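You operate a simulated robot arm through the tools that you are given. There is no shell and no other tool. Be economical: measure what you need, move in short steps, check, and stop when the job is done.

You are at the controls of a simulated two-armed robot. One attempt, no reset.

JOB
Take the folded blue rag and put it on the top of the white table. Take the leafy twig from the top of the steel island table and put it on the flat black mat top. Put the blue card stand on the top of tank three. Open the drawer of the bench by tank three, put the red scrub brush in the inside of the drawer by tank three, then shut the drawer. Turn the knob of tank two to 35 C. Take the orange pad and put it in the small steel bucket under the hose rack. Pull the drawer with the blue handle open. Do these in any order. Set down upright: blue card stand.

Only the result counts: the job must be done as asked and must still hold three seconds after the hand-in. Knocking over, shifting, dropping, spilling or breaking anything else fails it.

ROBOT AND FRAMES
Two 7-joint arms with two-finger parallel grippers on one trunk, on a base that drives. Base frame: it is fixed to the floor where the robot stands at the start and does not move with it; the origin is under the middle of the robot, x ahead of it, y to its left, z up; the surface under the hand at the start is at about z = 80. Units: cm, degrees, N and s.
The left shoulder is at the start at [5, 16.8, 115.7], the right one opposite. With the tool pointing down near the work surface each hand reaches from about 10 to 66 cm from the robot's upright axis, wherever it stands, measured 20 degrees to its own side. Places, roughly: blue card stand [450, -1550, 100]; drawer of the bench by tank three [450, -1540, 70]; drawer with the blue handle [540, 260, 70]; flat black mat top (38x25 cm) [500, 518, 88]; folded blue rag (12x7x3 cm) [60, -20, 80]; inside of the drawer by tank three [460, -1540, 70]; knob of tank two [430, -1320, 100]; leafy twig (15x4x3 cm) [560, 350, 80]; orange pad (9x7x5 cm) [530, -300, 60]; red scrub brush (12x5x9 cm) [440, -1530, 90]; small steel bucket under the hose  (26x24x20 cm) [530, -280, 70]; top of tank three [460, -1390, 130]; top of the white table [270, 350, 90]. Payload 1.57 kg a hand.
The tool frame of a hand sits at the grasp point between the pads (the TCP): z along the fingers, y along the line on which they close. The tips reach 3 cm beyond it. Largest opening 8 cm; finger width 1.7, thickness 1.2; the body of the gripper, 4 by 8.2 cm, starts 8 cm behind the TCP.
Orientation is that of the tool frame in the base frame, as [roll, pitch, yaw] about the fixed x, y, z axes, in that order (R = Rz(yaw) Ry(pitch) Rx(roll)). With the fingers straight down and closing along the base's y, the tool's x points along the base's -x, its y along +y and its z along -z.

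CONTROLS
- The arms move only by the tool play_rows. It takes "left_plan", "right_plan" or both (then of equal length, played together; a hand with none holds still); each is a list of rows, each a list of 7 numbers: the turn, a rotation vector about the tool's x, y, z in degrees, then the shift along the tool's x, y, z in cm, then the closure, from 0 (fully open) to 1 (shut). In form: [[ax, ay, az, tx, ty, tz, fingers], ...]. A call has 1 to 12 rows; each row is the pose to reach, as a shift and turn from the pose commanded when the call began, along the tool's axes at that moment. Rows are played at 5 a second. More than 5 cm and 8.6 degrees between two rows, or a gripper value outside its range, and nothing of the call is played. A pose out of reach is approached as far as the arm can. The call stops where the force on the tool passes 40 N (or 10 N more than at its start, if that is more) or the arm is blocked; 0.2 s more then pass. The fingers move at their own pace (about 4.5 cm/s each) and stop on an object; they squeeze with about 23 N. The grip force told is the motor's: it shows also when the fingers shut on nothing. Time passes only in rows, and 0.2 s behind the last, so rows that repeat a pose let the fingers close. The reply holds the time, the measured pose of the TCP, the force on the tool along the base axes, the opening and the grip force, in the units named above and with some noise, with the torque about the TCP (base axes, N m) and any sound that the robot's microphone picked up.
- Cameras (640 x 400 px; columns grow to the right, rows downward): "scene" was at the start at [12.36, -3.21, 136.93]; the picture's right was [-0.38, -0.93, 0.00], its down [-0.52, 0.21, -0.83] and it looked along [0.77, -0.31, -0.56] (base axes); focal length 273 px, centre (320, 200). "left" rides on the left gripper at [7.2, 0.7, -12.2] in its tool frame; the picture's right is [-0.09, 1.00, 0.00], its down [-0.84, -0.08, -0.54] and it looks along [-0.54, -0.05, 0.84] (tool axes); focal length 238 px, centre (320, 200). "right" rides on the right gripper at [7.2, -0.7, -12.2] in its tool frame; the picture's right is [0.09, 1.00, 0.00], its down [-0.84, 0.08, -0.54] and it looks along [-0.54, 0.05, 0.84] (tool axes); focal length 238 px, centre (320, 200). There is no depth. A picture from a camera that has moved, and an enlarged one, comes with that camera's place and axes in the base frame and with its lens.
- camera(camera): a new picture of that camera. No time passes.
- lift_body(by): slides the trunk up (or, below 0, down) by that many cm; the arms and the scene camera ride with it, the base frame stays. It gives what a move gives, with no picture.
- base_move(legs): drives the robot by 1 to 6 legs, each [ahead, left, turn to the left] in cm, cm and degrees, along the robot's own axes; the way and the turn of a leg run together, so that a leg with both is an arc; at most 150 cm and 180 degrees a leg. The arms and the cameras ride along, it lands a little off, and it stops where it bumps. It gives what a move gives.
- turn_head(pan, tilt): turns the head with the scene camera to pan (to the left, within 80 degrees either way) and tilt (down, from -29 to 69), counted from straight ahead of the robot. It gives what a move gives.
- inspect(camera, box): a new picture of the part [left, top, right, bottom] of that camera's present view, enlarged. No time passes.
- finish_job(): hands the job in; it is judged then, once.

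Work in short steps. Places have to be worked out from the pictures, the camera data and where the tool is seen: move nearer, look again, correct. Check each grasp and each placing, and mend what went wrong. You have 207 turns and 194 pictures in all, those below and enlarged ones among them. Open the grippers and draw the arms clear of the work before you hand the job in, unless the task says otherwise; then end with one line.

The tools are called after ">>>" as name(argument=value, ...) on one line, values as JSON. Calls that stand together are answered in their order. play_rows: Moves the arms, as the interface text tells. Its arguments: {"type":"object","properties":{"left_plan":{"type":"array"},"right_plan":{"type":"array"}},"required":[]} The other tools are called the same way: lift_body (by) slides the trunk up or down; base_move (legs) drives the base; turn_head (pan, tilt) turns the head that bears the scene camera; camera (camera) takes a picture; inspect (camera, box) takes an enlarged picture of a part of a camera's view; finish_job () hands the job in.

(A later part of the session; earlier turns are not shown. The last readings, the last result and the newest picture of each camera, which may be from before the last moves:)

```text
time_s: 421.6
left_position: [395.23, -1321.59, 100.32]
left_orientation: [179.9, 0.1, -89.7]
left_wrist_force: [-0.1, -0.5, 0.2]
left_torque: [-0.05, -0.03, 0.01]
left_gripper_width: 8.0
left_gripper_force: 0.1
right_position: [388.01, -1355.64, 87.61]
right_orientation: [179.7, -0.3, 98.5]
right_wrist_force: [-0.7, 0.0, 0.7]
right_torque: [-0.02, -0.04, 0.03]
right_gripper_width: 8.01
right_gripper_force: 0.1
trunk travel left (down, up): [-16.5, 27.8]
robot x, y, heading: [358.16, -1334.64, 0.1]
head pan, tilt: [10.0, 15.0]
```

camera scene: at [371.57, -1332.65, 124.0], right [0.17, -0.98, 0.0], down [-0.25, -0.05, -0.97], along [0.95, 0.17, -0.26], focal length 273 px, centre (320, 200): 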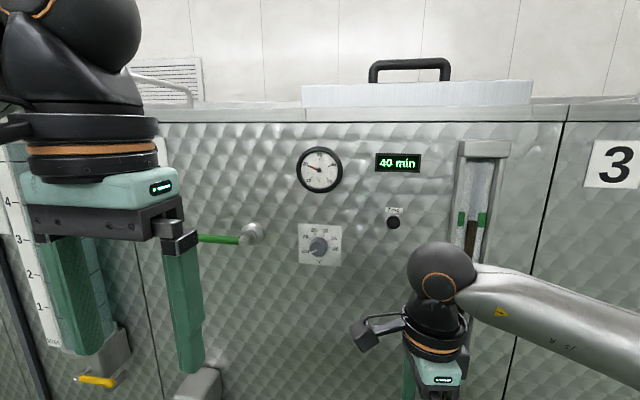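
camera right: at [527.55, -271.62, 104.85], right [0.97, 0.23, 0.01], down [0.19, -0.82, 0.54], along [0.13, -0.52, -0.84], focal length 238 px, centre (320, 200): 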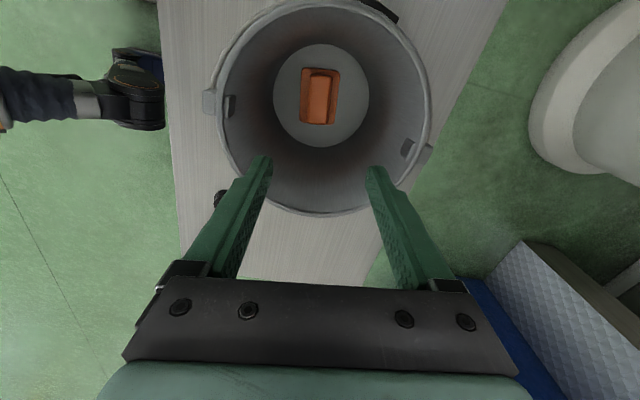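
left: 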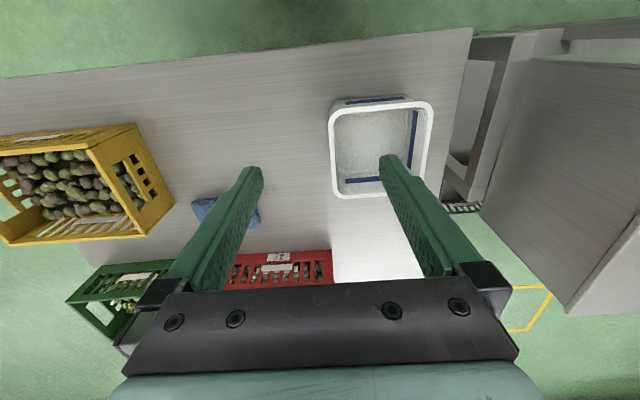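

Now I'll pitch the left fingers forward.

>>> play_rows(left_plan=[[8.2, 0, 0, 0, -0.9, 0.4, 0.2], [16.4, 0, 0, 0, -1.8, 0.8, 0.2], [24.5, 0, 0, 0, -2.7, 1.2, 0.2], [32.7, 0, 0, 0, -3.6, 1.6, 0.2], [40.9, 0, 0, 0, -4.5, 2, 0.2], [49, 0, 0, 0, -5.4, 2.4, 0.2], [57.2, 0, 0, 0, -6.3, 2.8, 0.2], [65.4, 0, 0, 0, -7.2, 3.2, 0.2], [73.6, 0, 0, 0, -8.1, 3.6, 0.2], [81.8, 0, 0, 0, -9, 4, 0.2], [90, 0, 0, 0, -9.8, 4.3, 0.2]])

>>> camera(camera="left")

>>> camera(camera="scene")

```text
time_s: 423.9
left_position: [405.02, -1321.37, 96.07]
left_orientation: [-90.0, 0.2, -89.8]
left_wrist_force: [-0.4, -0.2, 0.8]
left_torque: [-0.02, 0.02, 0.0]
left_gripper_width: 6.4
left_gripper_force: 0.0
right_position: [387.95, -1355.6, 87.64]
right_orientation: [179.5, -0.4, 98.5]
right_wrist_force: [-0.1, -0.3, -0.3]
right_torque: [0.03, -0.02, 0.0]
right_gripper_width: 8.0
right_gripper_force: 0.0
trunk travel left (down, up): [-16.5, 27.8]
robot x, y, heading: [357.74, -1334.29, 0.2]
head pan, tilt: [10.0, 15.0]
```

```text
111 pictures are left
camera left: at [392.87, -1328.68, 95.27], right [0.0, 0.1, -1.0], down [-0.54, 0.84, 0.08], along [0.84, 0.54, 0.05], focal length 238 px, centre (320, 200)
```

left: 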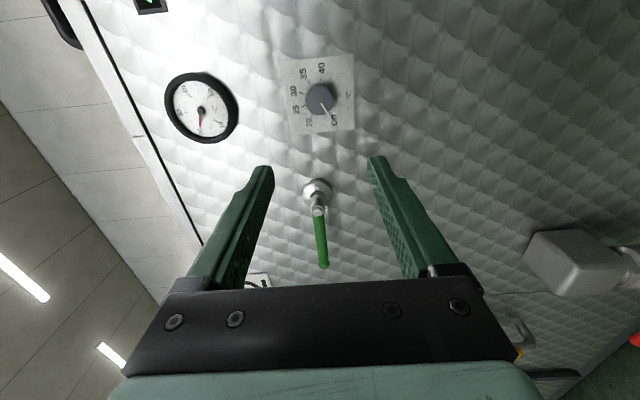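

```text
110 pictures are left
camera scene: at [371.56, -1332.64, 124.0], right [0.18, -0.98, 0.0], down [-0.25, -0.05, -0.97], along [0.95, 0.17, -0.26], focal length 273 px, centre (320, 200)
```

scene: 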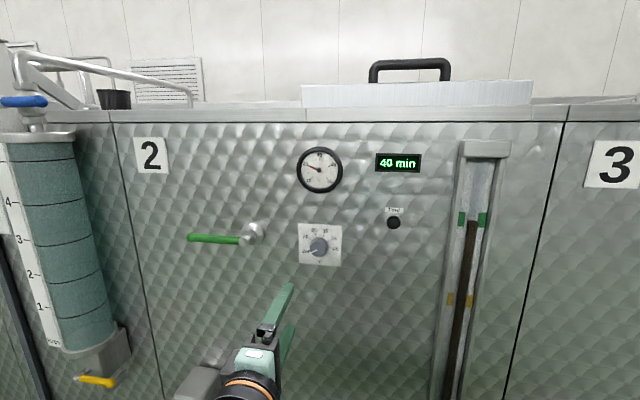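

The knob is at y≈-1322.4, z≈95.9. I'll align and advance partway.

>>> play_rows(left_plan=[[0, 0, 0, 1, 0.2, 3, 0.2], [0, 0, 0, 1, 0.2, 7, 0.2], [0, 0, 0, 1, 0.2, 11, 0.2], [0, 0, 0, 1, 0.2, 14, 0.2]])

>>> camera(camera="left")

>>> inspect(camera="scene", box=[256, 200, 384, 280])

```text
time_s: 424.9
left_position: [419.03, -1322.45, 95.76]
left_orientation: [-90.2, 0.1, -89.8]
left_wrist_force: [-0.3, -0.4, 1.4]
left_torque: [0.03, 0.0, -0.01]
left_gripper_width: 6.4
left_gripper_force: 0.1
right_position: [387.94, -1355.74, 87.53]
right_orientation: [179.6, -0.4, 98.4]
right_wrist_force: [0.0, -0.3, 0.8]
right_torque: [0.0, -0.01, -0.01]
right_gripper_width: 7.99
right_gripper_force: 0.1
trunk travel left (down, up): [-16.5, 27.8]
robot x, y, heading: [358.27, -1334.21, 0.1]
head pan, tilt: [10.0, 15.0]
```

```text
109 pictures are left
camera left: at [406.83, -1329.74, 95.11], right [0.0, 0.09, -1.0], down [-0.54, 0.83, 0.08], along [0.84, 0.54, 0.05], focal length 238 px, centre (320, 200)
```

left: 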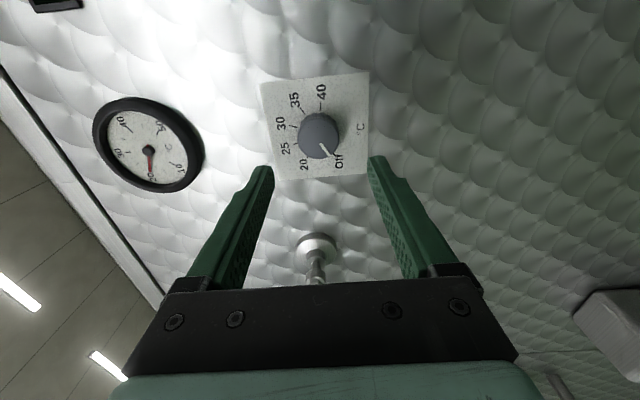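

```text
5.00 times, centred on (320, 240) of scene
camera zoom: at [371.57, -1332.65, 124.0], right [0.18, -0.98, 0.0], down [-0.25, -0.05, -0.97], along [0.95, 0.17, -0.26], focal length 1365 px, centre (320, 0)
```

zoom: 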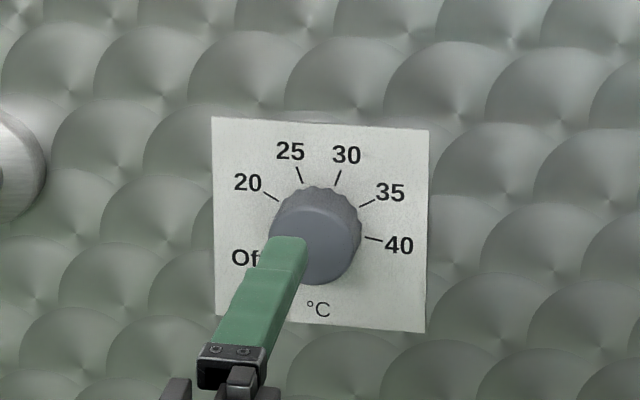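

The knob face is at x≈427.8, y≈-1322.8. I'll advance to a TCP of 426.4 and close on it.

>>> play_rows(left_plan=[[0, 0, 0, 0.35, 0, 3, 0.2], [0, 0, 0, 0.35, 0, 5.5, 0.2], [0, 0, 0, 0.35, 0, 7.4, 0.2], [0, 0, 0, 0.35, 0, 7.4, 0.6], [0, 0, 0, 0.35, 0, 7.4, 1], [0, 0, 0, 0.35, 0, 7.4, 1], [0, 0, 0, 0.35, 0, 7.4, 1]])

>>> camera(camera="left")

```text
time_s: 426.8
left_position: [427.14, -1317.8, 96.16]
left_orientation: [-88.9, 5.2, -85.6]
left_wrist_force: [-0.5, 0.7, 0.2]
left_torque: [-0.03, 0.01, 0.01]
left_gripper_width: 0.0
left_gripper_force: 21.2
right_position: [387.85, -1355.63, 87.66]
right_orientation: [179.6, -0.4, 98.5]
right_wrist_force: [-0.1, -0.8, 0.4]
right_torque: [0.02, 0.01, -0.05]
right_gripper_width: 8.02
right_gripper_force: 0.1
trunk travel left (down, up): [-16.5, 27.8]
robot x, y, heading: [358.28, -1334.4, 0.1]
head pan, tilt: [10.0, 15.0]
stopped in row 7 (left hand): the arm was blocked; the commanded pose is now the measured one
```

```text
107 pictures are left
camera left: at [415.54, -1325.86, 94.52], right [0.0, 0.18, -0.98], down [-0.61, 0.78, 0.14], along [0.8, 0.59, 0.11], focal length 238 px, centre (320, 200)
```

left: 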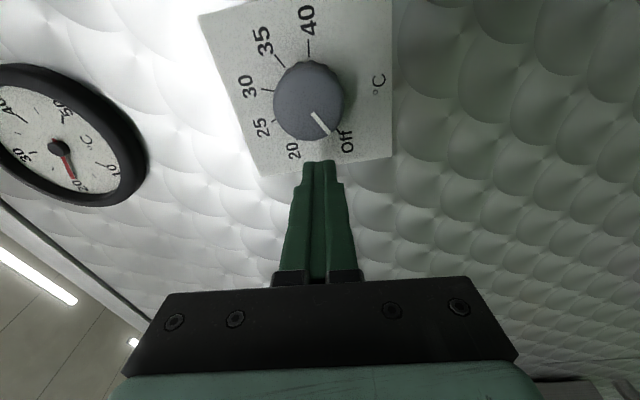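

The fingers squeezed off sideways, and the knob is still at Off. I'll retreat, restore the orientation and re-measure.

>>> play_rows(left_plan=[[0, 0, 0, 0, 0, -3, 1], [-0.4, 1.5, -1.8, 1.4, 0, -6, 0.6], [-0.8, 3, -3.5, 2.8, -0.1, -8.5, 0.2], [-1.1, 4.3, -5.2, 4.2, -0.2, -9.45, 0.2], [-1.1, 4.3, -5.2, 4.2, -0.2, -9.45, 0.2]])

>>> camera(camera="left")

>>> inspect(camera="scene", box=[256, 200, 384, 280])

```text
time_s: 427.4
left_position: [421.61, -1313.02, 104.54]
left_orientation: [-79.0, 11.4, -79.2]
left_wrist_force: [-0.3, 1.0, 0.2]
left_torque: [-0.05, -0.01, -0.02]
left_gripper_width: 3.54
left_gripper_force: 0.0
right_position: [387.91, -1355.62, 87.56]
right_orientation: [179.6, -0.4, 98.3]
right_wrist_force: [-0.3, -0.9, 0.2]
right_torque: [-0.04, 0.01, -0.02]
right_gripper_width: 8.01
right_gripper_force: 0.0
trunk travel left (down, up): [-16.5, 27.8]
robot x, y, heading: [358.1, -1334.41, 0.0]
head pan, tilt: [10.0, 15.0]
stopped in row 3 (left hand): the arm was blocked; the commanded pose is now the measured one
```

```text
106 pictures are left
camera left: at [411.22, -1321.63, 100.25], right [0.13, 0.31, -0.94], down [-0.69, 0.71, 0.14], along [0.71, 0.63, 0.31], focal length 238 px, centre (320, 200)
```

left: 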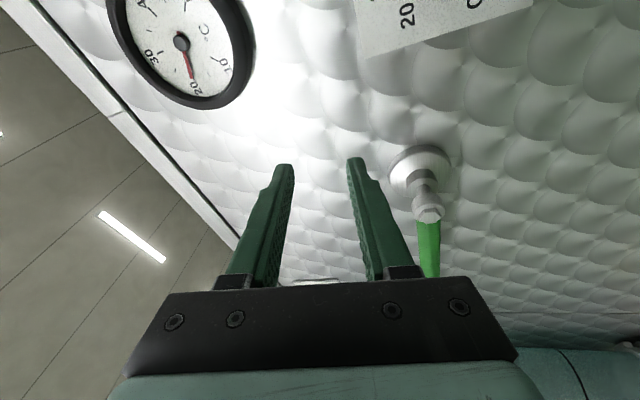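

```text
5.00 times, centred on (320, 240) of scene
camera zoom: at [371.59, -1332.64, 123.99], right [0.18, -0.98, 0.0], down [-0.26, -0.05, -0.97], along [0.95, 0.17, -0.26], focal length 1365 px, centre (320, 0)
```

zoom: 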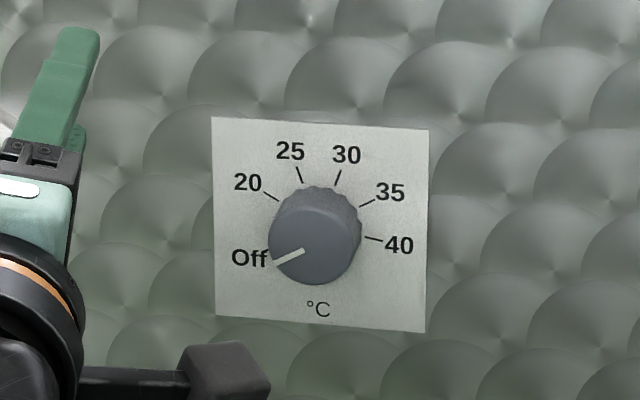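

The arm is blocked somewhere, possibly at the elbow. I'll look at the left arm.

>>> turn_head(pan=50, tilt=25)

>>> camera(camera="scene")

```text
time_s: 428.5
left_position: [421.62, -1312.98, 104.59]
left_orientation: [-79.0, 11.4, -79.1]
left_wrist_force: [-1.1, -0.2, 0.3]
left_torque: [-0.02, 0.01, -0.02]
left_gripper_width: 6.41
left_gripper_force: 0.1
right_position: [387.92, -1355.7, 87.6]
right_orientation: [179.6, -0.4, 98.4]
right_wrist_force: [0.1, 0.0, 0.3]
right_torque: [-0.01, -0.02, -0.05]
right_gripper_width: 8.0
right_gripper_force: 0.1
trunk travel left (down, up): [-16.5, 27.8]
robot x, y, heading: [358.29, -1334.46, -0.0]
head pan, tilt: [50.0, 25.0]
```

```text
104 pictures are left
camera scene: at [368.29, -1327.22, 122.38], right [0.77, -0.64, 0.0], down [-0.27, -0.32, -0.91], along [0.58, 0.69, -0.42], focal length 273 px, centre (320, 200)
```

scene: 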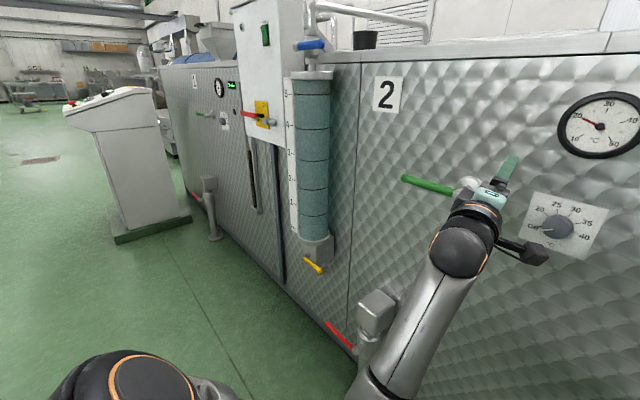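

The left elbow hangs low against the outlet valve box. I'll back the base straight away from the tank to free it.

>>> base_move(legs=[[-28, 0, 0]])

>>> camera(camera="scene")

```text
time_s: 430.4
left_position: [393.76, -1313.0, 104.67]
left_orientation: [-79.1, 11.4, -79.2]
left_wrist_force: [0.0, 0.0, -0.3]
left_torque: [0.0, 0.02, -0.01]
left_gripper_width: 6.38
left_gripper_force: 0.1
right_position: [360.05, -1355.62, 87.58]
right_orientation: [179.7, -0.4, 98.5]
right_wrist_force: [-0.1, -1.0, -0.4]
right_torque: [-0.02, 0.03, 0.04]
right_gripper_width: 8.0
right_gripper_force: 0.1
trunk travel left (down, up): [-16.5, 27.8]
robot x, y, heading: [329.89, -1334.45, 0.1]
head pan, tilt: [50.0, 25.0]
```

```text
103 pictures are left
camera scene: at [340.39, -1327.28, 122.38], right [0.77, -0.64, 0.0], down [-0.27, -0.32, -0.91], along [0.58, 0.7, -0.42], focal length 273 px, centre (320, 200)
```

scene: 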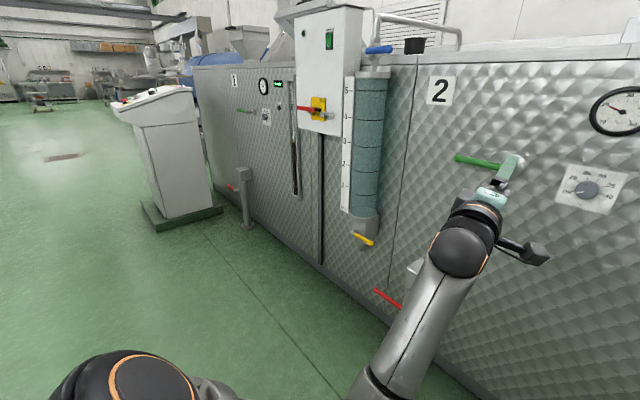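

Freed; nothing on the tank looks changed. I'll return the left hand to pointing down, tucked left, and prepare the right hand (nominal yaw).

>>> play_rows(left_plan=[[-8, 0, 0, -0.7, -0.7, -1, 0], [-16, 0, 0, -1.4, -1.4, -2, 0], [-24, 0, 0, -2.1, -2.1, -3, 0], [-32, 0, 0, -2.8, -2.8, -4, 0], [-40, 0, 0, -3.5, -3.5, -5, 0], [-48, 0, 0, -4.2, -4.2, -6, 0], [-56, 0, 0, -4.9, -4.9, -7, 0], [-64, 0, 0, -5.6, -5.6, -8, 0], [-72, 0, 0, -6.3, -6.3, -9, 0], [-80, 0, 0, -7, -7, -10, 0], [-88, 0, 0, -8, -8, -11, 0]], right_plan=[[0, 0, -7.4, 1, 0.5, 0, 0], [0, 0, -14.8, 2, 1, 0, 0], [0, 0, -22.2, 3, 1.5, 0, 0], [0, 0, -29.6, 4, 2, 0, 0], [0, 0, -37, 5, 2.5, 0, 0], [0, 0, -44.4, 5, 3, 0, 0], [0, 0, -51.9, 5, 3.5, 0, 0], [0, 0, -59.3, 5, 4, 0, 0], [0, 0, -66.7, 5, 4.5, 0, 0], [0, 0, -74.1, 5, 5, 0, 0], [0, 0, -81.5, 5, 6, 0, 0]])

```text
time_s: 432.8
left_position: [382.79, -1305.07, 112.03]
left_orientation: [-164.3, 11.5, -79.1]
left_wrist_force: [0.2, -0.1, -0.1]
left_torque: [-0.01, 0.02, 0.02]
left_gripper_width: 8.02
left_gripper_force: 0.2
left hand out of reach, approached as far as the arm can: row 8, 9, 10, 11
right_position: [365.41, -1349.83, 87.69]
right_orientation: [179.5, 0.3, -179.9]
right_wrist_force: [0.1, 0.9, 0.3]
right_torque: [0.02, 0.0, 0.03]
right_gripper_width: 7.99
right_gripper_force: 0.1
trunk travel left (down, up): [-16.5, 27.8]
robot x, y, heading: [330.29, -1334.52, 0.4]
head pan, tilt: [50.0, 25.0]
```

>>> play_rows(left_plan=[[-3, 0, 0, 0, 3, 1, 0], [-6, 0, 0, 0, 6, 2, 0], [-9, 0, 0, 0, 9, 3, 0], [-12, 0, 0, 0, 12, 4, 0], [-15, 0, 0, 0, 15, 5, 0], [-15, 0, 0, 0, 18, 6, 0], [-15, 0, 0, 0, 20, 6, 0], [-15, 0, 0, 0, 20, 6, 0], [-15, 0, 0, 0, 20, 6, 0], [-15, 0, 0, 0, 20, 6, 0], [-15, 0, 0, 0, 20, 6, 0]], right_plan=[[0, -8.2, 0, -2, 0.5, -0.7, 0.2], [0, -16.4, 0, -4, 1, -1.4, 0.2], [0, -24.5, 0, -6, 1.5, -2.1, 0.2], [0, -32.7, 0, -8, 2, -2.8, 0.2], [0, -40.9, 0, -10, 2.5, -3.5, 0.2], [0, -49, 0, -12, 3, -4.2, 0.2], [0, -57.2, 0, -14, 3.5, -5, 0.2], [0, -65.4, 0, -16, 4, -5.8, 0.2], [0, -73.6, 0, -18, 4.5, -6.6, 0.2], [0, -81.8, 0, -20, 5, -7.4, 0.2], [0, -90, 0, -22, 5, -8.2, 0.2]])

>>> turn_head(pan=-15, tilt=25)

>>> camera(camera="scene")

```text
time_s: 435.2
left_position: [366.89, -1295.4, 102.81]
left_orientation: [177.9, 11.4, -79.1]
left_wrist_force: [0.6, -0.4, -0.6]
left_torque: [0.05, 0.02, 0.03]
left_gripper_width: 8.02
left_gripper_force: 0.1
left hand out of reach, approached as far as the arm can: row 1, 2, 3, 4, 5, 6, 7, 8, 9, 10, 11
right_position: [387.4, -1344.84, 96.08]
right_orientation: [55.3, 89.4, 55.4]
right_wrist_force: [0.0, -1.3, -0.2]
right_torque: [0.01, -0.05, 0.02]
right_gripper_width: 6.38
right_gripper_force: 0.1
trunk travel left (down, up): [-16.5, 27.8]
robot x, y, heading: [330.33, -1334.48, 0.1]
head pan, tilt: [50.0, 25.0]
```

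```text
time_s: 436.6
left_position: [366.86, -1295.28, 102.7]
left_orientation: [178.1, 11.5, -79.1]
left_wrist_force: [0.0, 0.5, -0.4]
left_torque: [0.0, 0.01, 0.03]
left_gripper_width: 8.0
left_gripper_force: 0.1
right_position: [387.21, -1344.79, 96.06]
right_orientation: [65.5, 89.2, 65.6]
right_wrist_force: [0.2, -0.4, -0.7]
right_torque: [0.0, 0.01, -0.01]
right_gripper_width: 6.39
right_gripper_force: 0.1
trunk travel left (down, up): [-16.5, 27.8]
robot x, y, heading: [330.05, -1334.43, 0.2]
head pan, tilt: [-15.0, 25.0]
```

```text
102 pictures are left
camera scene: at [343.41, -1336.7, 122.37], right [-0.25, -0.97, 0.0], down [-0.41, 0.11, -0.91], along [0.88, -0.23, -0.42], focal length 273 px, centre (320, 200)
```

scene: 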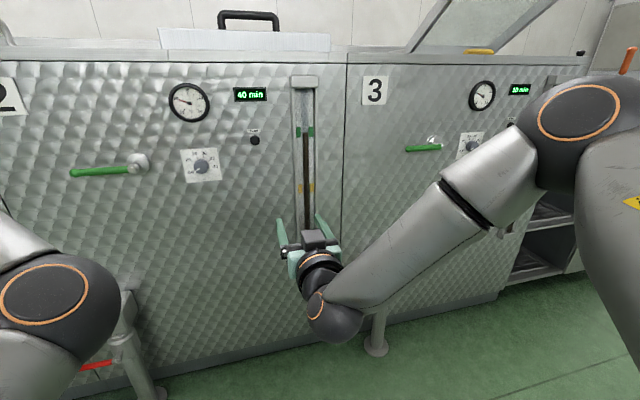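

The right hand points forward properly. I'll lower the left hand to a comfortable tucked pose first.

>>> play_rows(left_plan=[[0, 0, 8, 0.5, 0.5, 2, 0], [0, 0, 16, 1, 1, 4, 0], [0, 0, 24, 1.5, 1.5, 6, 0], [0, 0, 32, 2, 2, 8, 0], [0, 0, 40, 2.5, 2.5, 10, 0], [0, 0, 48, 3, 3, 12, 0], [0, 0, 56, 3.5, 3.5, 14, 0], [0, 0, 64, 4, 4, 16, 0], [0, 0, 72, 4.5, 4.5, 17, 0], [0, 0, 80, 5, 5, 18, 0]])

```text
time_s: 438.8
left_position: [361.69, -1294.47, 84.28]
left_orientation: [168.4, 0.1, -159.1]
left_wrist_force: [-0.3, 0.0, 0.0]
left_torque: [-0.02, 0.01, 0.0]
left_gripper_width: 7.99
left_gripper_force: 0.0
left hand out of reach, approached as far as the arm can: row 2, 3, 4, 5, 6, 7, 8, 9, 10
right_position: [387.32, -1344.77, 96.03]
right_orientation: [53.2, 89.4, 53.0]
right_wrist_force: [0.2, 0.0, 0.5]
right_torque: [0.01, 0.02, 0.03]
right_gripper_width: 6.41
right_gripper_force: 0.1
trunk travel left (down, up): [-16.5, 27.8]
robot x, y, heading: [330.61, -1334.12, -0.0]
head pan, tilt: [-15.0, 25.0]
```

>>> play_rows(left_plan=[[0, 0, 0, 2.6, -2.7, 0, 0], [0, 0, 0, 5.2, -5.4, 0, 0], [0, 0, 0, 7.8, -8.1, 0, 0], [0, 0, 0, 10.4, -10.8, 0, 0]])

>>> base_move(legs=[[0, 21.8, 0]])

>>> camera(camera="right")

>>> turn_head(pan=0, tilt=25)

>>> camera(camera="scene")

```text
time_s: 439.8
left_position: [356.79, -1294.45, 82.56]
left_orientation: [168.6, 0.0, -159.0]
left_wrist_force: [0.0, 0.5, -0.4]
left_torque: [-0.03, -0.01, 0.01]
left_gripper_width: 8.02
left_gripper_force: 0.1
left hand out of reach, approached as far as the arm can: row 1, 2, 3, 4
right_position: [387.4, -1344.92, 96.01]
right_orientation: [52.9, 89.4, 53.0]
right_wrist_force: [-1.3, 0.6, -0.2]
right_torque: [0.05, 0.01, 0.02]
right_gripper_width: 6.41
right_gripper_force: 0.1
trunk travel left (down, up): [-16.5, 27.8]
robot x, y, heading: [330.45, -1334.82, 0.3]
head pan, tilt: [-15.0, 25.0]
```

```text
time_s: 442.3
left_position: [356.94, -1272.85, 82.66]
left_orientation: [168.5, 0.0, -159.0]
left_wrist_force: [-0.3, -0.2, -0.1]
left_torque: [0.0, 0.01, -0.01]
left_gripper_width: 8.0
left_gripper_force: 0.0
right_position: [387.2, -1323.2, 96.11]
right_orientation: [53.2, 89.4, 53.2]
right_wrist_force: [-0.1, 0.5, -0.3]
right_torque: [0.02, 0.01, -0.03]
right_gripper_width: 6.39
right_gripper_force: 0.0
trunk travel left (down, up): [-16.5, 27.8]
robot x, y, heading: [330.22, -1312.92, -0.1]
head pan, tilt: [-15.0, 25.0]
```

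```text
101 pictures are left
camera right: at [375.01, -1323.61, 88.9], right [0.0, 1.0, -0.08], down [-0.55, 0.07, 0.83], along [0.84, 0.05, 0.55], focal length 238 px, centre (320, 200)
```

right: 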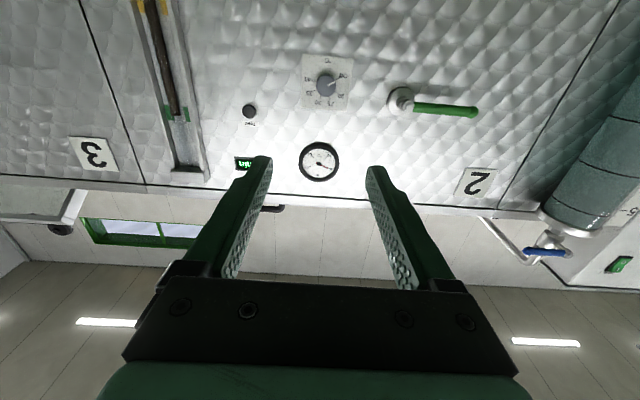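

```text
time_s: 443.1
left_position: [356.75, -1272.84, 82.69]
left_orientation: [168.4, -0.1, -158.9]
left_wrist_force: [0.2, -0.4, -0.2]
left_torque: [-0.03, -0.02, 0.01]
left_gripper_width: 8.0
left_gripper_force: 0.0
right_position: [387.26, -1323.15, 96.08]
right_orientation: [52.4, 89.4, 52.5]
right_wrist_force: [-0.2, -0.1, -0.2]
right_torque: [0.0, 0.0, 0.0]
right_gripper_width: 6.39
right_gripper_force: 0.0
trunk travel left (down, up): [-16.5, 27.8]
robot x, y, heading: [330.29, -1312.74, 0.3]
head pan, tilt: [0.0, 25.0]
```

```text
100 pictures are left
camera scene: at [343.64, -1312.67, 122.37], right [0.0, -1.0, 0.0], down [-0.42, 0.0, -0.91], along [0.91, 0.0, -0.42], focal length 273 px, centre (320, 200)
```

scene: 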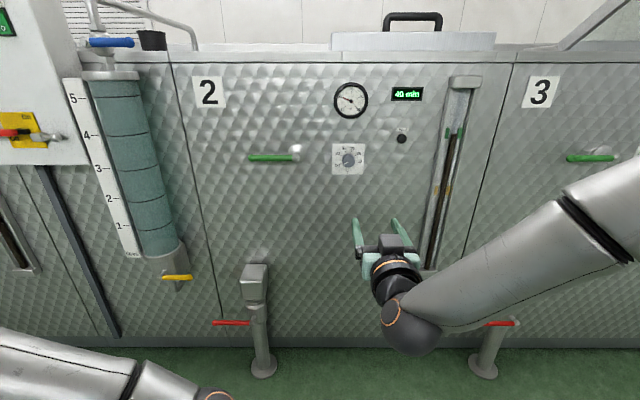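

Aligned. I'll drive ahead 28 cm, keeping the hand in front of the knob.

>>> base_move(legs=[[28, 1.2, 0]])

>>> camera(camera="right")

>>> camera(camera="scene")

```text
time_s: 445.1
left_position: [385.06, -1271.46, 82.71]
left_orientation: [168.5, 0.0, -158.9]
left_wrist_force: [0.3, -0.5, -0.4]
left_torque: [0.0, 0.02, 0.01]
left_gripper_width: 7.99
left_gripper_force: 0.0
right_position: [415.47, -1321.8, 96.03]
right_orientation: [53.2, 89.5, 53.1]
right_wrist_force: [0.1, -0.3, 0.9]
right_torque: [0.02, -0.01, 0.0]
right_gripper_width: 6.37
right_gripper_force: 0.2
trunk travel left (down, up): [-16.5, 27.8]
robot x, y, heading: [358.73, -1311.97, 0.3]
head pan, tilt: [0.0, 25.0]
```

```text
99 pictures are left
camera right: at [403.25, -1322.29, 88.9], right [0.0, 1.0, -0.08], down [-0.55, 0.07, 0.83], along [0.84, 0.05, 0.55], focal length 238 px, centre (320, 200)
```

right: 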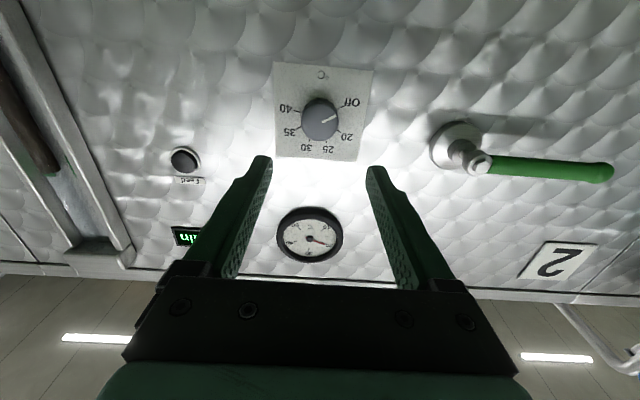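

```text
98 pictures are left
camera scene: at [371.89, -1311.34, 122.37], right [0.0, -1.0, 0.0], down [-0.42, 0.0, -0.91], along [0.91, 0.0, -0.42], focal length 273 px, centre (320, 200)
```

scene: 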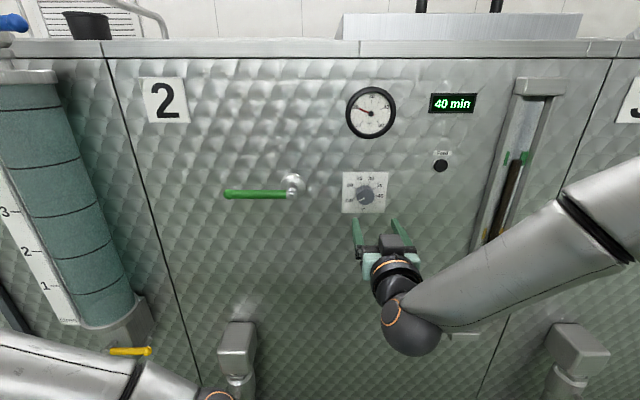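

The knob face triangulates to (430.1,-1321.6,96.0), deeper than I judged before. I'll advance with the arm to a TCP of 428.8, then close.

>>> play_rows(right_plan=[[0, 0, 0, 0, 0.2, 4, 0.2], [0, 0, 0, 0, 0.2, 8, 0.2], [0, 0, 0, 0, 0.2, 11, 0.2], [0, 0, 0, 0, 0.2, 13.3, 0.2]])

>>> camera(camera="right")

>>> inspect(camera="scene", box=[300, 150, 428, 230])

```text
time_s: 446.1
left_position: [384.93, -1271.53, 82.65]
left_orientation: [168.5, 0.0, -158.9]
left_wrist_force: [0.1, 0.0, -0.4]
left_torque: [-0.02, 0.01, -0.03]
left_gripper_width: 8.01
left_gripper_force: 0.1
right_position: [428.75, -1321.18, 96.48]
right_orientation: [97.0, 89.6, 96.6]
right_wrist_force: [0.5, 0.0, 0.4]
right_torque: [-0.01, 0.0, 0.01]
right_gripper_width: 6.39
right_gripper_force: 0.1
right hand out of reach, approached as far as the arm can: row 2, 3, 4
trunk travel left (down, up): [-16.5, 27.8]
robot x, y, heading: [358.46, -1311.62, 0.2]
head pan, tilt: [0.0, 25.0]
```

```text
97 pictures are left
camera right: at [416.55, -1321.49, 89.42], right [0.01, 1.0, -0.08], down [-0.54, 0.07, 0.84], along [0.84, 0.04, 0.54], focal length 238 px, centre (320, 200)
```

right: 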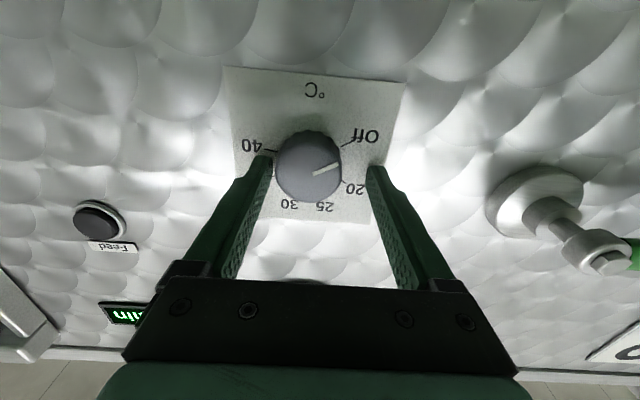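

```text
5.00 times, centred on (364, 190) of scene
camera zoom: at [371.88, -1311.35, 122.37], right [0.0, -1.0, 0.0], down [-0.42, 0.0, -0.91], along [0.91, 0.0, -0.42], focal length 1365 px, centre (100, 250)
```

zoom: 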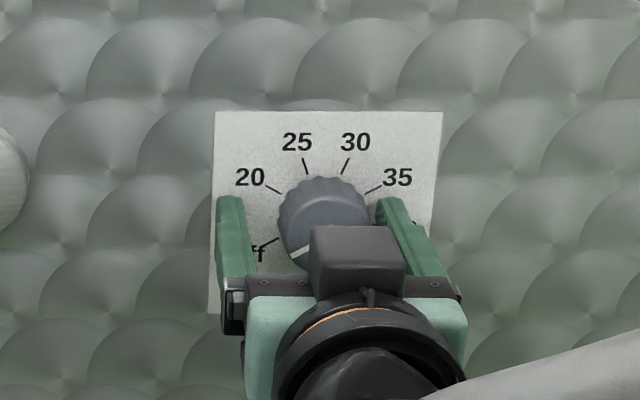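

The fingers straddle the knob. I'll shift 0.6 to the right and close.

>>> play_rows(right_plan=[[0, 0, 0, 0, -0.6, 0.3, 0.2], [0, 0, 0, 0, -0.6, 0.3, 0.4], [0, 0, 0, 0, -0.6, 0.3, 0.7], [0, 0, 0, 0, -0.6, 0.3, 1], [0, 0, 0, 0, -0.6, 0.3, 1]])

>>> camera(camera="right")

```text
time_s: 447.2
left_position: [384.86, -1271.49, 82.68]
left_orientation: [168.5, 0.2, -158.9]
left_wrist_force: [-0.1, 0.0, -0.3]
left_torque: [-0.02, 0.01, -0.02]
left_gripper_width: 8.0
left_gripper_force: 0.1
right_position: [428.81, -1321.13, 96.71]
right_orientation: [126.5, 89.6, 126.4]
right_wrist_force: [-21.2, 4.1, -9.2]
right_torque: [-0.38, -0.07, 1.44]
right_gripper_width: 5.72
right_gripper_force: 23.3
right hand out of reach, approached as far as the arm can: row 1, 2, 3, 4, 5
trunk travel left (down, up): [-16.5, 27.8]
robot x, y, heading: [358.62, -1311.94, 0.3]
head pan, tilt: [0.0, 25.0]
```

```text
95 pictures are left
camera right: at [416.6, -1321.55, 89.64], right [0.0, 1.0, -0.09], down [-0.54, 0.07, 0.84], along [0.84, 0.05, 0.54], focal length 238 px, centre (320, 200)
```

right: 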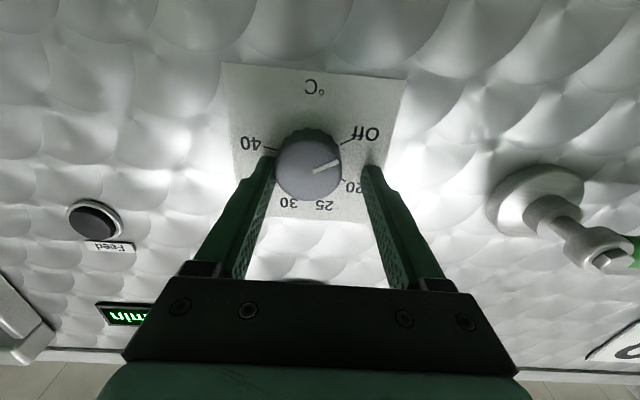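

Only one finger touches; the arm is at its reach limit so the sideways shift wasn't followed. I'll open, retreat, move the base a little closer and right, and retry.

>>> play_rows(right_plan=[[0, 0, 0, 0, 0, 0, 0.2], [0, 0, 0, 0, 0.4, -1, 0.2], [0, 0, 0, 0, 0.4, -5, 0.2], [0, 0, 0, 0, 0.4, -8, 0.2]])

>>> base_move(legs=[[5, -0.8, 0]])

>>> camera(camera="right")

>>> camera(camera="left")

```text
time_s: 448.2
left_position: [385.0, -1271.56, 82.72]
left_orientation: [168.5, 0.0, -158.9]
left_wrist_force: [0.7, 0.6, -0.6]
left_torque: [0.02, -0.01, -0.02]
left_gripper_width: 8.02
left_gripper_force: 0.0
right_position: [420.84, -1321.04, 96.94]
right_orientation: [44.2, 89.2, 44.0]
right_wrist_force: [-0.4, -0.2, 0.2]
right_torque: [0.02, 0.0, -0.02]
right_gripper_width: 6.4
right_gripper_force: 0.0
trunk travel left (down, up): [-16.5, 27.8]
robot x, y, heading: [358.47, -1311.43, 0.4]
head pan, tilt: [0.0, 25.0]
```

```text
time_s: 449.2
left_position: [389.92, -1272.25, 82.7]
left_orientation: [168.5, -0.1, -159.0]
left_wrist_force: [0.1, 0.2, -0.2]
left_torque: [0.05, 0.06, -0.04]
left_gripper_width: 7.98
left_gripper_force: 0.0
right_position: [425.98, -1321.78, 96.8]
right_orientation: [53.5, 89.5, 53.4]
right_wrist_force: [0.6, 0.3, 0.2]
right_torque: [0.02, -0.02, 0.0]
right_gripper_width: 6.39
right_gripper_force: 0.0
trunk travel left (down, up): [-16.5, 27.8]
robot x, y, heading: [363.17, -1312.26, 0.3]
head pan, tilt: [0.0, 25.0]
```

```text
94 pictures are left
camera right: at [413.77, -1322.2, 89.65], right [0.0, 1.0, -0.08], down [-0.55, 0.07, 0.83], along [0.84, 0.05, 0.55], focal length 238 px, centre (320, 200)
```

right: 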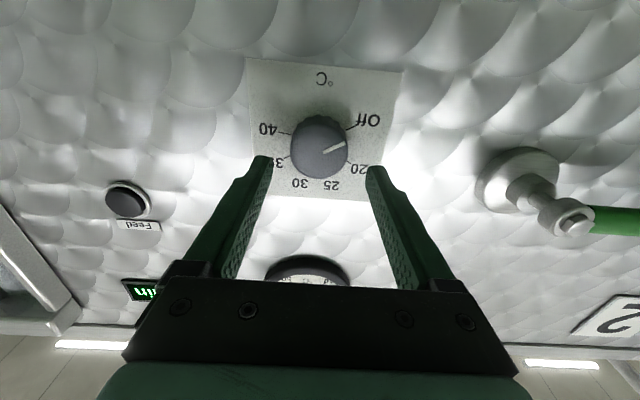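

```text
93 pictures are left
camera left: at [383.94, -1276.52, 94.71], right [-0.27, 0.94, 0.2], down [0.85, 0.13, 0.52], along [0.46, 0.31, -0.83], focal length 238 px, centre (320, 200)
```

left: 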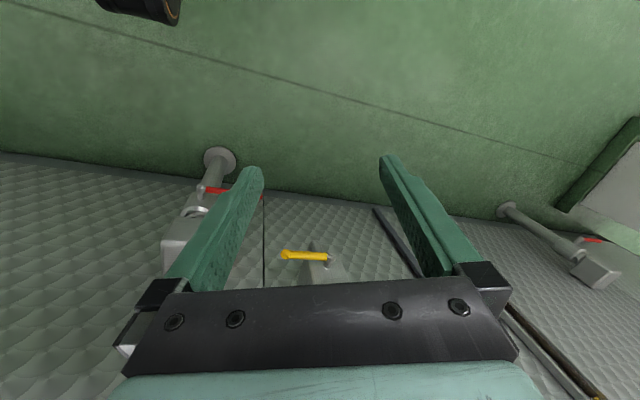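

Now centred. I'll lower 0.7, advance 3, and close.

>>> play_rows(right_plan=[[0, 0, 0, 0.7, 0.1, 1.5, 0.2], [0, 0, 0, 0.7, 0.1, 2.9, 0.2], [0, 0, 0, 0.7, 0.1, 2.9, 0.5], [0, 0, 0, 0.7, 0.1, 2.9, 0.8], [0, 0, 0, 0.7, 0.1, 2.9, 1], [0, 0, 0, 0.7, 0.1, 2.9, 1]])

>>> camera(camera="right")

```text
time_s: 450.6
left_position: [389.97, -1272.51, 82.71]
left_orientation: [168.4, 0.0, -158.9]
left_wrist_force: [-0.6, 0.3, 0.7]
left_torque: [-0.01, 0.0, -0.02]
left_gripper_width: 7.99
left_gripper_force: 0.1
right_position: [428.84, -1321.95, 96.28]
right_orientation: [65.0, 89.4, 64.6]
right_wrist_force: [-5.8, -10.4, 0.4]
right_torque: [0.08, 0.27, 1.02]
right_gripper_width: 4.2
right_gripper_force: 23.3
trunk travel left (down, up): [-16.5, 27.8]
robot x, y, heading: [363.38, -1312.22, -0.0]
head pan, tilt: [0.0, 25.0]
```

```text
92 pictures are left
camera right: at [416.64, -1322.21, 89.07], right [0.01, 1.0, -0.08], down [-0.55, 0.07, 0.84], along [0.84, 0.04, 0.54], focal length 238 px, centre (320, 200)
```

right: 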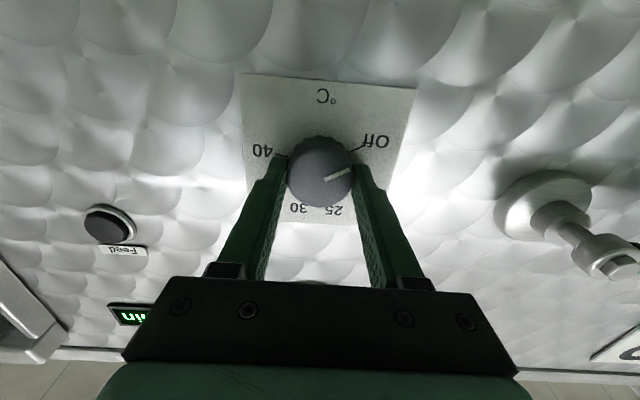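

Gripped (4.2 cm). I'll turn clockwise +80° about the tool axis.

>>> play_rows(right_plan=[[0, 0, 7.5, 0, 0.1, 0, 1], [0, 0, 15, 0, 0.1, 0, 1], [0, 0, 22.5, 0, 0.1, 0, 1], [0, 0, 30, 0, 0.1, 0, 1], [0, 0, 37.5, 0, 0.1, 0, 1], [0, 0, 45, 0, 0.1, 0, 1], [0, 0, 52.5, 0, 0.1, 0, 1], [0, 0, 60, 0, 0.1, 0, 1], [0, 0, 67.5, 0, 0.1, 0, 1], [0, 0, 75, 0, 0.1, 0, 1], [0, 0, 82.5, 0, 0.1, 0, 1]])

>>> camera(camera="right")

>>> inspect(camera="scene", box=[300, 150, 428, 230])

```text
time_s: 453.0
left_position: [390.01, -1272.43, 82.85]
left_orientation: [168.2, 0.1, -159.0]
left_wrist_force: [0.7, 1.1, 0.2]
left_torque: [-0.04, 0.01, 0.0]
left_gripper_width: 8.01
left_gripper_force: 0.1
right_position: [428.83, -1322.05, 96.09]
right_orientation: [89.8, 6.7, 89.4]
right_wrist_force: [-7.6, -23.2, -5.1]
right_torque: [-0.02, 0.25, -0.36]
right_gripper_width: 4.08
right_gripper_force: 44.8
trunk travel left (down, up): [-16.5, 27.8]
robot x, y, heading: [363.66, -1311.7, 0.5]
head pan, tilt: [0.0, 25.0]
```

```text
91 pictures are left
camera right: at [416.69, -1314.68, 94.61], right [0.0, 0.21, 0.98], down [-0.55, -0.82, 0.17], along [0.83, -0.54, 0.11], focal length 238 px, centre (320, 200)
```

right: 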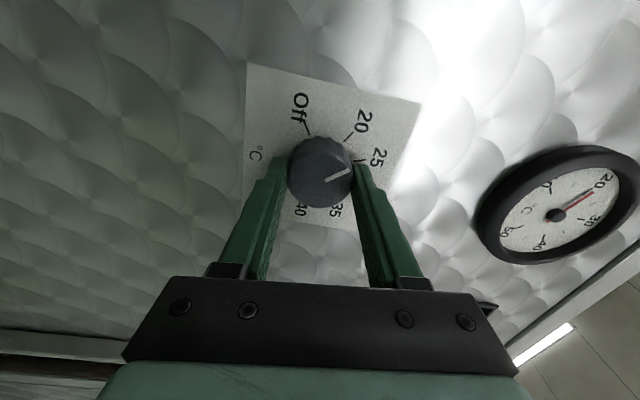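

```text
5.00 times, centred on (364, 190) of scene
camera zoom: at [376.82, -1312.37, 122.38], right [0.0, -1.0, 0.0], down [-0.42, 0.0, -0.91], along [0.91, 0.0, -0.42], focal length 1365 px, centre (100, 250)
```

zoom: 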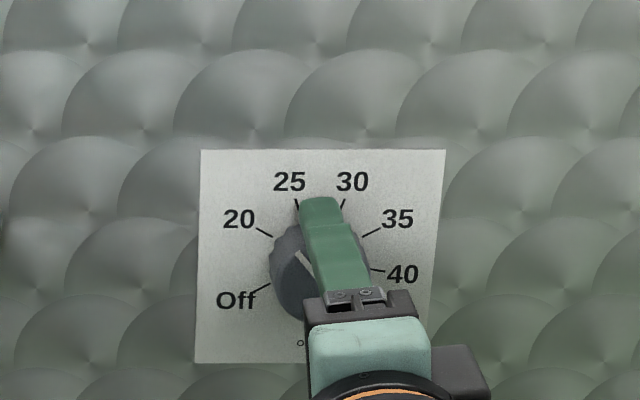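

The knob turned ~82° (pointer near 25). I'll release, retreat, and unwind the wrist for a second grip.

>>> play_rows(right_plan=[[0, 0, 0, 0, 0, 0, 0.2], [0, 0, 0, 0, 0, -1, 0.2], [0, 0, -8.5, 0, 0, -5, 0.2], [0, 0, -17, 0, 0, -5, 0.2], [0, 0, -25.5, 0, 0, -5, 0.2], [0, 0, -34, 0, 0, -5, 0.2], [0, 0, -42.5, 0, 0, -5, 0.2], [0, 0, -51, 0, 0, -5, 0.2], [0, 0, -59.5, 0, 0, -5, 0.2], [0, 0, -68, 0, 0, -5, 0.2], [0, 0, -76.5, 0, 0, -5, 0.2], [0, 0, -85, 0, 0, -5, 0.2]])

>>> camera(camera="right")

>>> inspect(camera="scene", box=[300, 150, 428, 230])

```text
time_s: 455.6
left_position: [389.99, -1272.33, 82.6]
left_orientation: [168.5, 0.0, -158.8]
left_wrist_force: [1.1, -0.3, 0.9]
left_torque: [-0.01, 0.03, -0.01]
left_gripper_width: 7.99
left_gripper_force: 0.1
right_position: [423.79, -1321.67, 96.05]
right_orientation: [-81.4, 87.7, -81.3]
right_wrist_force: [-0.6, -0.1, 0.6]
right_torque: [0.02, -0.02, 0.03]
right_gripper_width: 6.39
right_gripper_force: 0.0
trunk travel left (down, up): [-16.5, 27.8]
robot x, y, heading: [363.27, -1312.47, -0.0]
head pan, tilt: [0.0, 25.0]
```

```text
89 pictures are left
camera right: at [411.65, -1322.36, 88.96], right [0.0, 0.99, -0.13], down [-0.55, 0.11, 0.83], along [0.84, 0.07, 0.54], focal length 238 px, centre (320, 200)
```

right: 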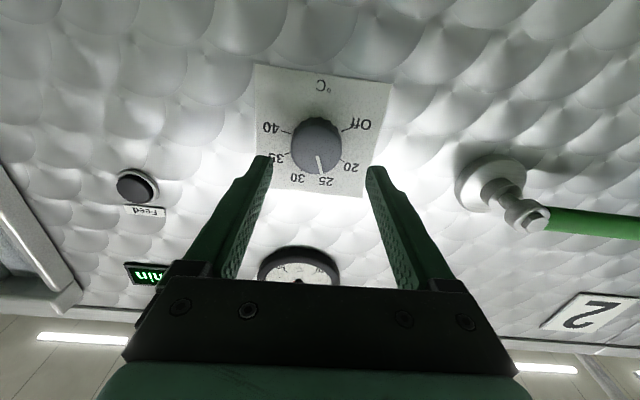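

```text
5.00 times, centred on (364, 190) of scene
camera zoom: at [376.85, -1312.11, 122.37], right [0.0, -1.0, 0.0], down [-0.42, 0.0, -0.91], along [0.91, 0.0, -0.42], focal length 1365 px, centre (100, 250)
```

zoom: 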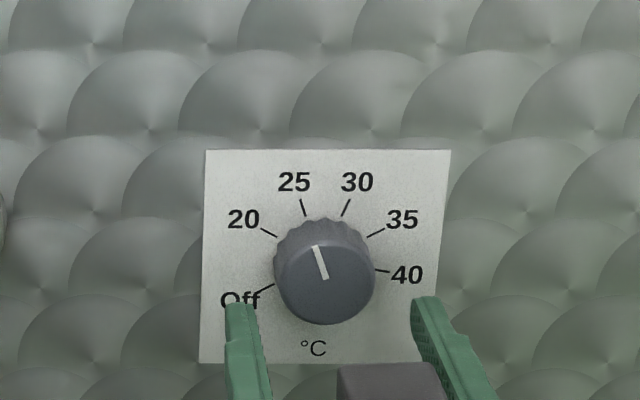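

The pointer is exactly at 25 now, so another ~84° is needed. I'll re-grip and turn.

>>> play_rows(right_plan=[[0, 0, 0, 0, -0.1, 3, 0.2], [0, 0, 0, 0, -0.1, 5, 0.2], [0, 0, 0, 0, -0.1, 5, 0.6], [0, 0, 0, 0, -0.1, 5, 1], [0, 0, 0, 0, -0.1, 5, 1], [0, 0, 0, 0, -0.1, 5, 1]])

>>> play_rows(right_plan=[[0, 0, 7.7, 0, 0, 0, 1], [0, 0, 15.4, 0, 0, 0, 1], [0, 0, 23.1, 0, 0, 0, 1], [0, 0, 30.8, 0, 0, 0, 1], [0, 0, 38.5, 0, 0, 0, 1], [0, 0, 46.2, 0, 0, 0, 1], [0, 0, 53.9, 0, 0, 0, 1], [0, 0, 61.6, 0, 0, 0, 1], [0, 0, 69.3, 0, 0, 0, 1], [0, 0, 77, 0, 0, 0, 1], [0, 0, 84, 0, 0, 0, 1]])

>>> camera(camera="right")

```text
time_s: 457.0
left_position: [389.89, -1272.32, 82.58]
left_orientation: [168.3, 0.0, -158.9]
left_wrist_force: [-0.7, 0.5, -0.1]
left_torque: [0.02, -0.01, 0.01]
left_gripper_width: 7.98
left_gripper_force: 0.0
right_position: [428.76, -1321.87, 96.17]
right_orientation: [-83.3, 88.0, -83.7]
right_wrist_force: [-8.4, -12.7, -0.2]
right_torque: [0.04, 0.15, 0.85]
right_gripper_width: 4.19
right_gripper_force: 36.4
trunk travel left (down, up): [-16.5, 27.8]
robot x, y, heading: [363.6, -1312.1, 0.2]
head pan, tilt: [0.0, 25.0]
```

```text
time_s: 459.4
left_position: [389.92, -1272.31, 82.76]
left_orientation: [168.4, 0.0, -159.0]
left_wrist_force: [-0.6, -0.9, 1.0]
left_torque: [0.02, -0.01, -0.02]
left_gripper_width: 7.98
left_gripper_force: 0.1
right_position: [428.89, -1322.03, 95.97]
right_orientation: [90.0, 7.8, 89.5]
right_wrist_force: [-13.6, -22.2, -6.6]
right_torque: [-0.04, -0.02, -0.13]
right_gripper_width: 4.12
right_gripper_force: 44.6
trunk travel left (down, up): [-16.5, 27.8]
robot x, y, heading: [363.12, -1312.19, 0.2]
head pan, tilt: [0.0, 25.0]
```

```text
87 pictures are left
camera right: at [416.68, -1314.72, 94.49], right [0.0, 0.23, 0.97], down [-0.55, -0.81, 0.19], along [0.84, -0.54, 0.12], focal length 238 px, centre (320, 200)
```

right: 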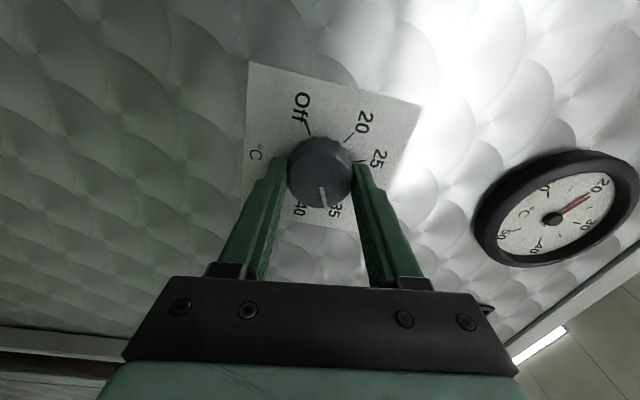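

Release, retreat and check the pointer.

>>> play_rows(right_plan=[[0, 0, 0, 0, 0, 0, 0.2], [0, 0, 0, 0, 0, -1, 0.2], [0, 0, 0, 0, 0, -5, 0.2], [0, 0, 0, 0, 0, -9.5, 0.2], [0, 0, 0, 0, 0, -12, 0.2]])

>>> inspect(camera="scene", box=[300, 150, 428, 230])

>>> camera(camera="right")

```text
time_s: 460.6
left_position: [389.87, -1272.33, 82.65]
left_orientation: [168.5, 0.0, -159.0]
left_wrist_force: [-0.3, 0.9, 0.0]
left_torque: [-0.02, -0.01, 0.02]
left_gripper_width: 8.01
left_gripper_force: 0.0
right_position: [416.95, -1321.68, 96.09]
right_orientation: [89.6, 8.0, 90.0]
right_wrist_force: [0.0, -0.5, -0.3]
right_torque: [0.03, 0.0, 0.02]
right_gripper_width: 6.43
right_gripper_force: 0.0
trunk travel left (down, up): [-16.5, 27.8]
robot x, y, heading: [363.77, -1312.62, 0.3]
head pan, tilt: [0.0, 25.0]
```

```text
5.00 times, centred on (364, 190) of scene
camera zoom: at [376.85, -1312.12, 122.38], right [0.0, -1.0, 0.0], down [-0.42, 0.0, -0.91], along [0.91, 0.0, -0.42], focal length 1365 px, centre (100, 250)
```

zoom: 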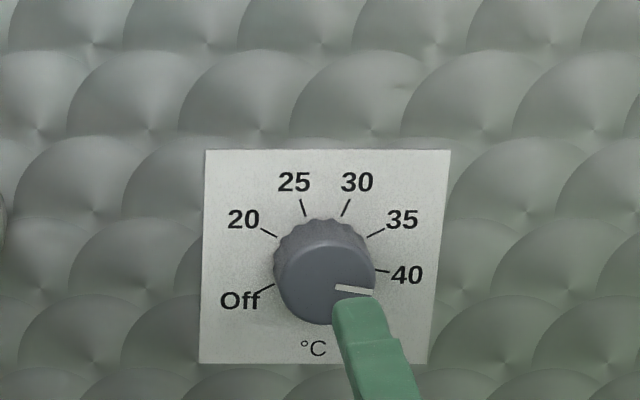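

```text
85 pictures are left
camera right: at [404.66, -1314.46, 94.45], right [-0.01, 0.23, 0.97], down [-0.54, -0.82, 0.19], along [0.84, -0.53, 0.13], focal length 238 px, centre (320, 200)
```

right: 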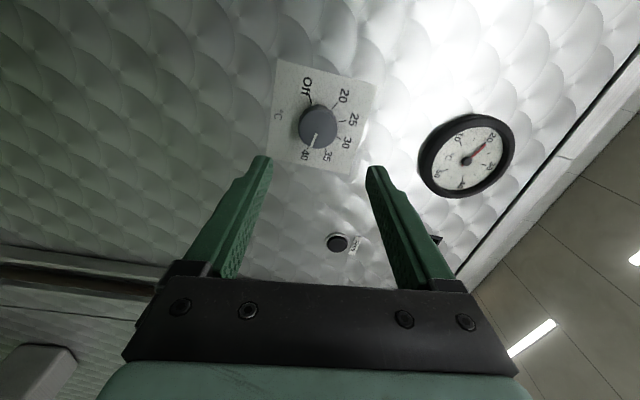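

It overshot to 40. I'll grip again here and turn back 42°.

>>> play_rows(right_plan=[[0, 0, 0, 0, 0, 4, 0.2], [0, 0, 0, 0, 0, 8, 0.2], [0, 0, 0, 0, 0, 11.9, 0.2], [0, 0, 0, 0, 0, 11.9, 0.6], [0, 0, 0, 0, 0, 11.9, 1], [0, 0, 0, 0, 0, 11.9, 1]])

>>> camera(camera="right")

```text
time_s: 462.0
left_position: [390.05, -1272.33, 82.62]
left_orientation: [168.5, 0.0, -159.0]
left_wrist_force: [0.2, -0.1, -0.2]
left_torque: [-0.04, 0.0, -0.02]
left_gripper_width: 8.0
left_gripper_force: 0.1
right_position: [428.85, -1321.72, 95.9]
right_orientation: [90.1, 8.0, 89.9]
right_wrist_force: [0.4, -2.6, -8.5]
right_torque: [0.05, -0.13, -0.09]
right_gripper_width: 4.17
right_gripper_force: 26.6
trunk travel left (down, up): [-16.5, 27.8]
robot x, y, heading: [363.52, -1312.64, 0.3]
head pan, tilt: [0.0, 25.0]
```

```text
84 pictures are left
camera right: at [416.6, -1314.41, 94.43], right [0.0, 0.23, 0.97], down [-0.54, -0.82, 0.19], along [0.84, -0.53, 0.12], focal length 238 px, centre (320, 200)
```

right: 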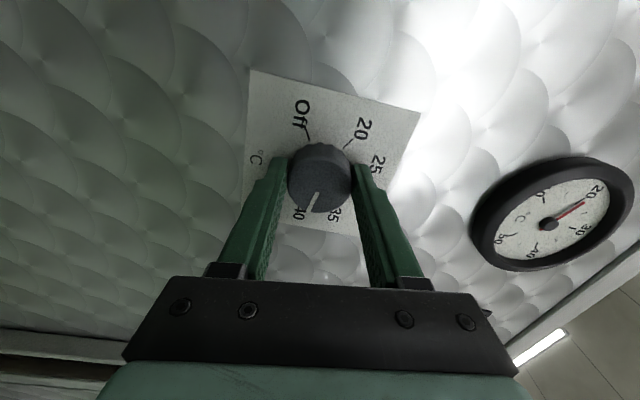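

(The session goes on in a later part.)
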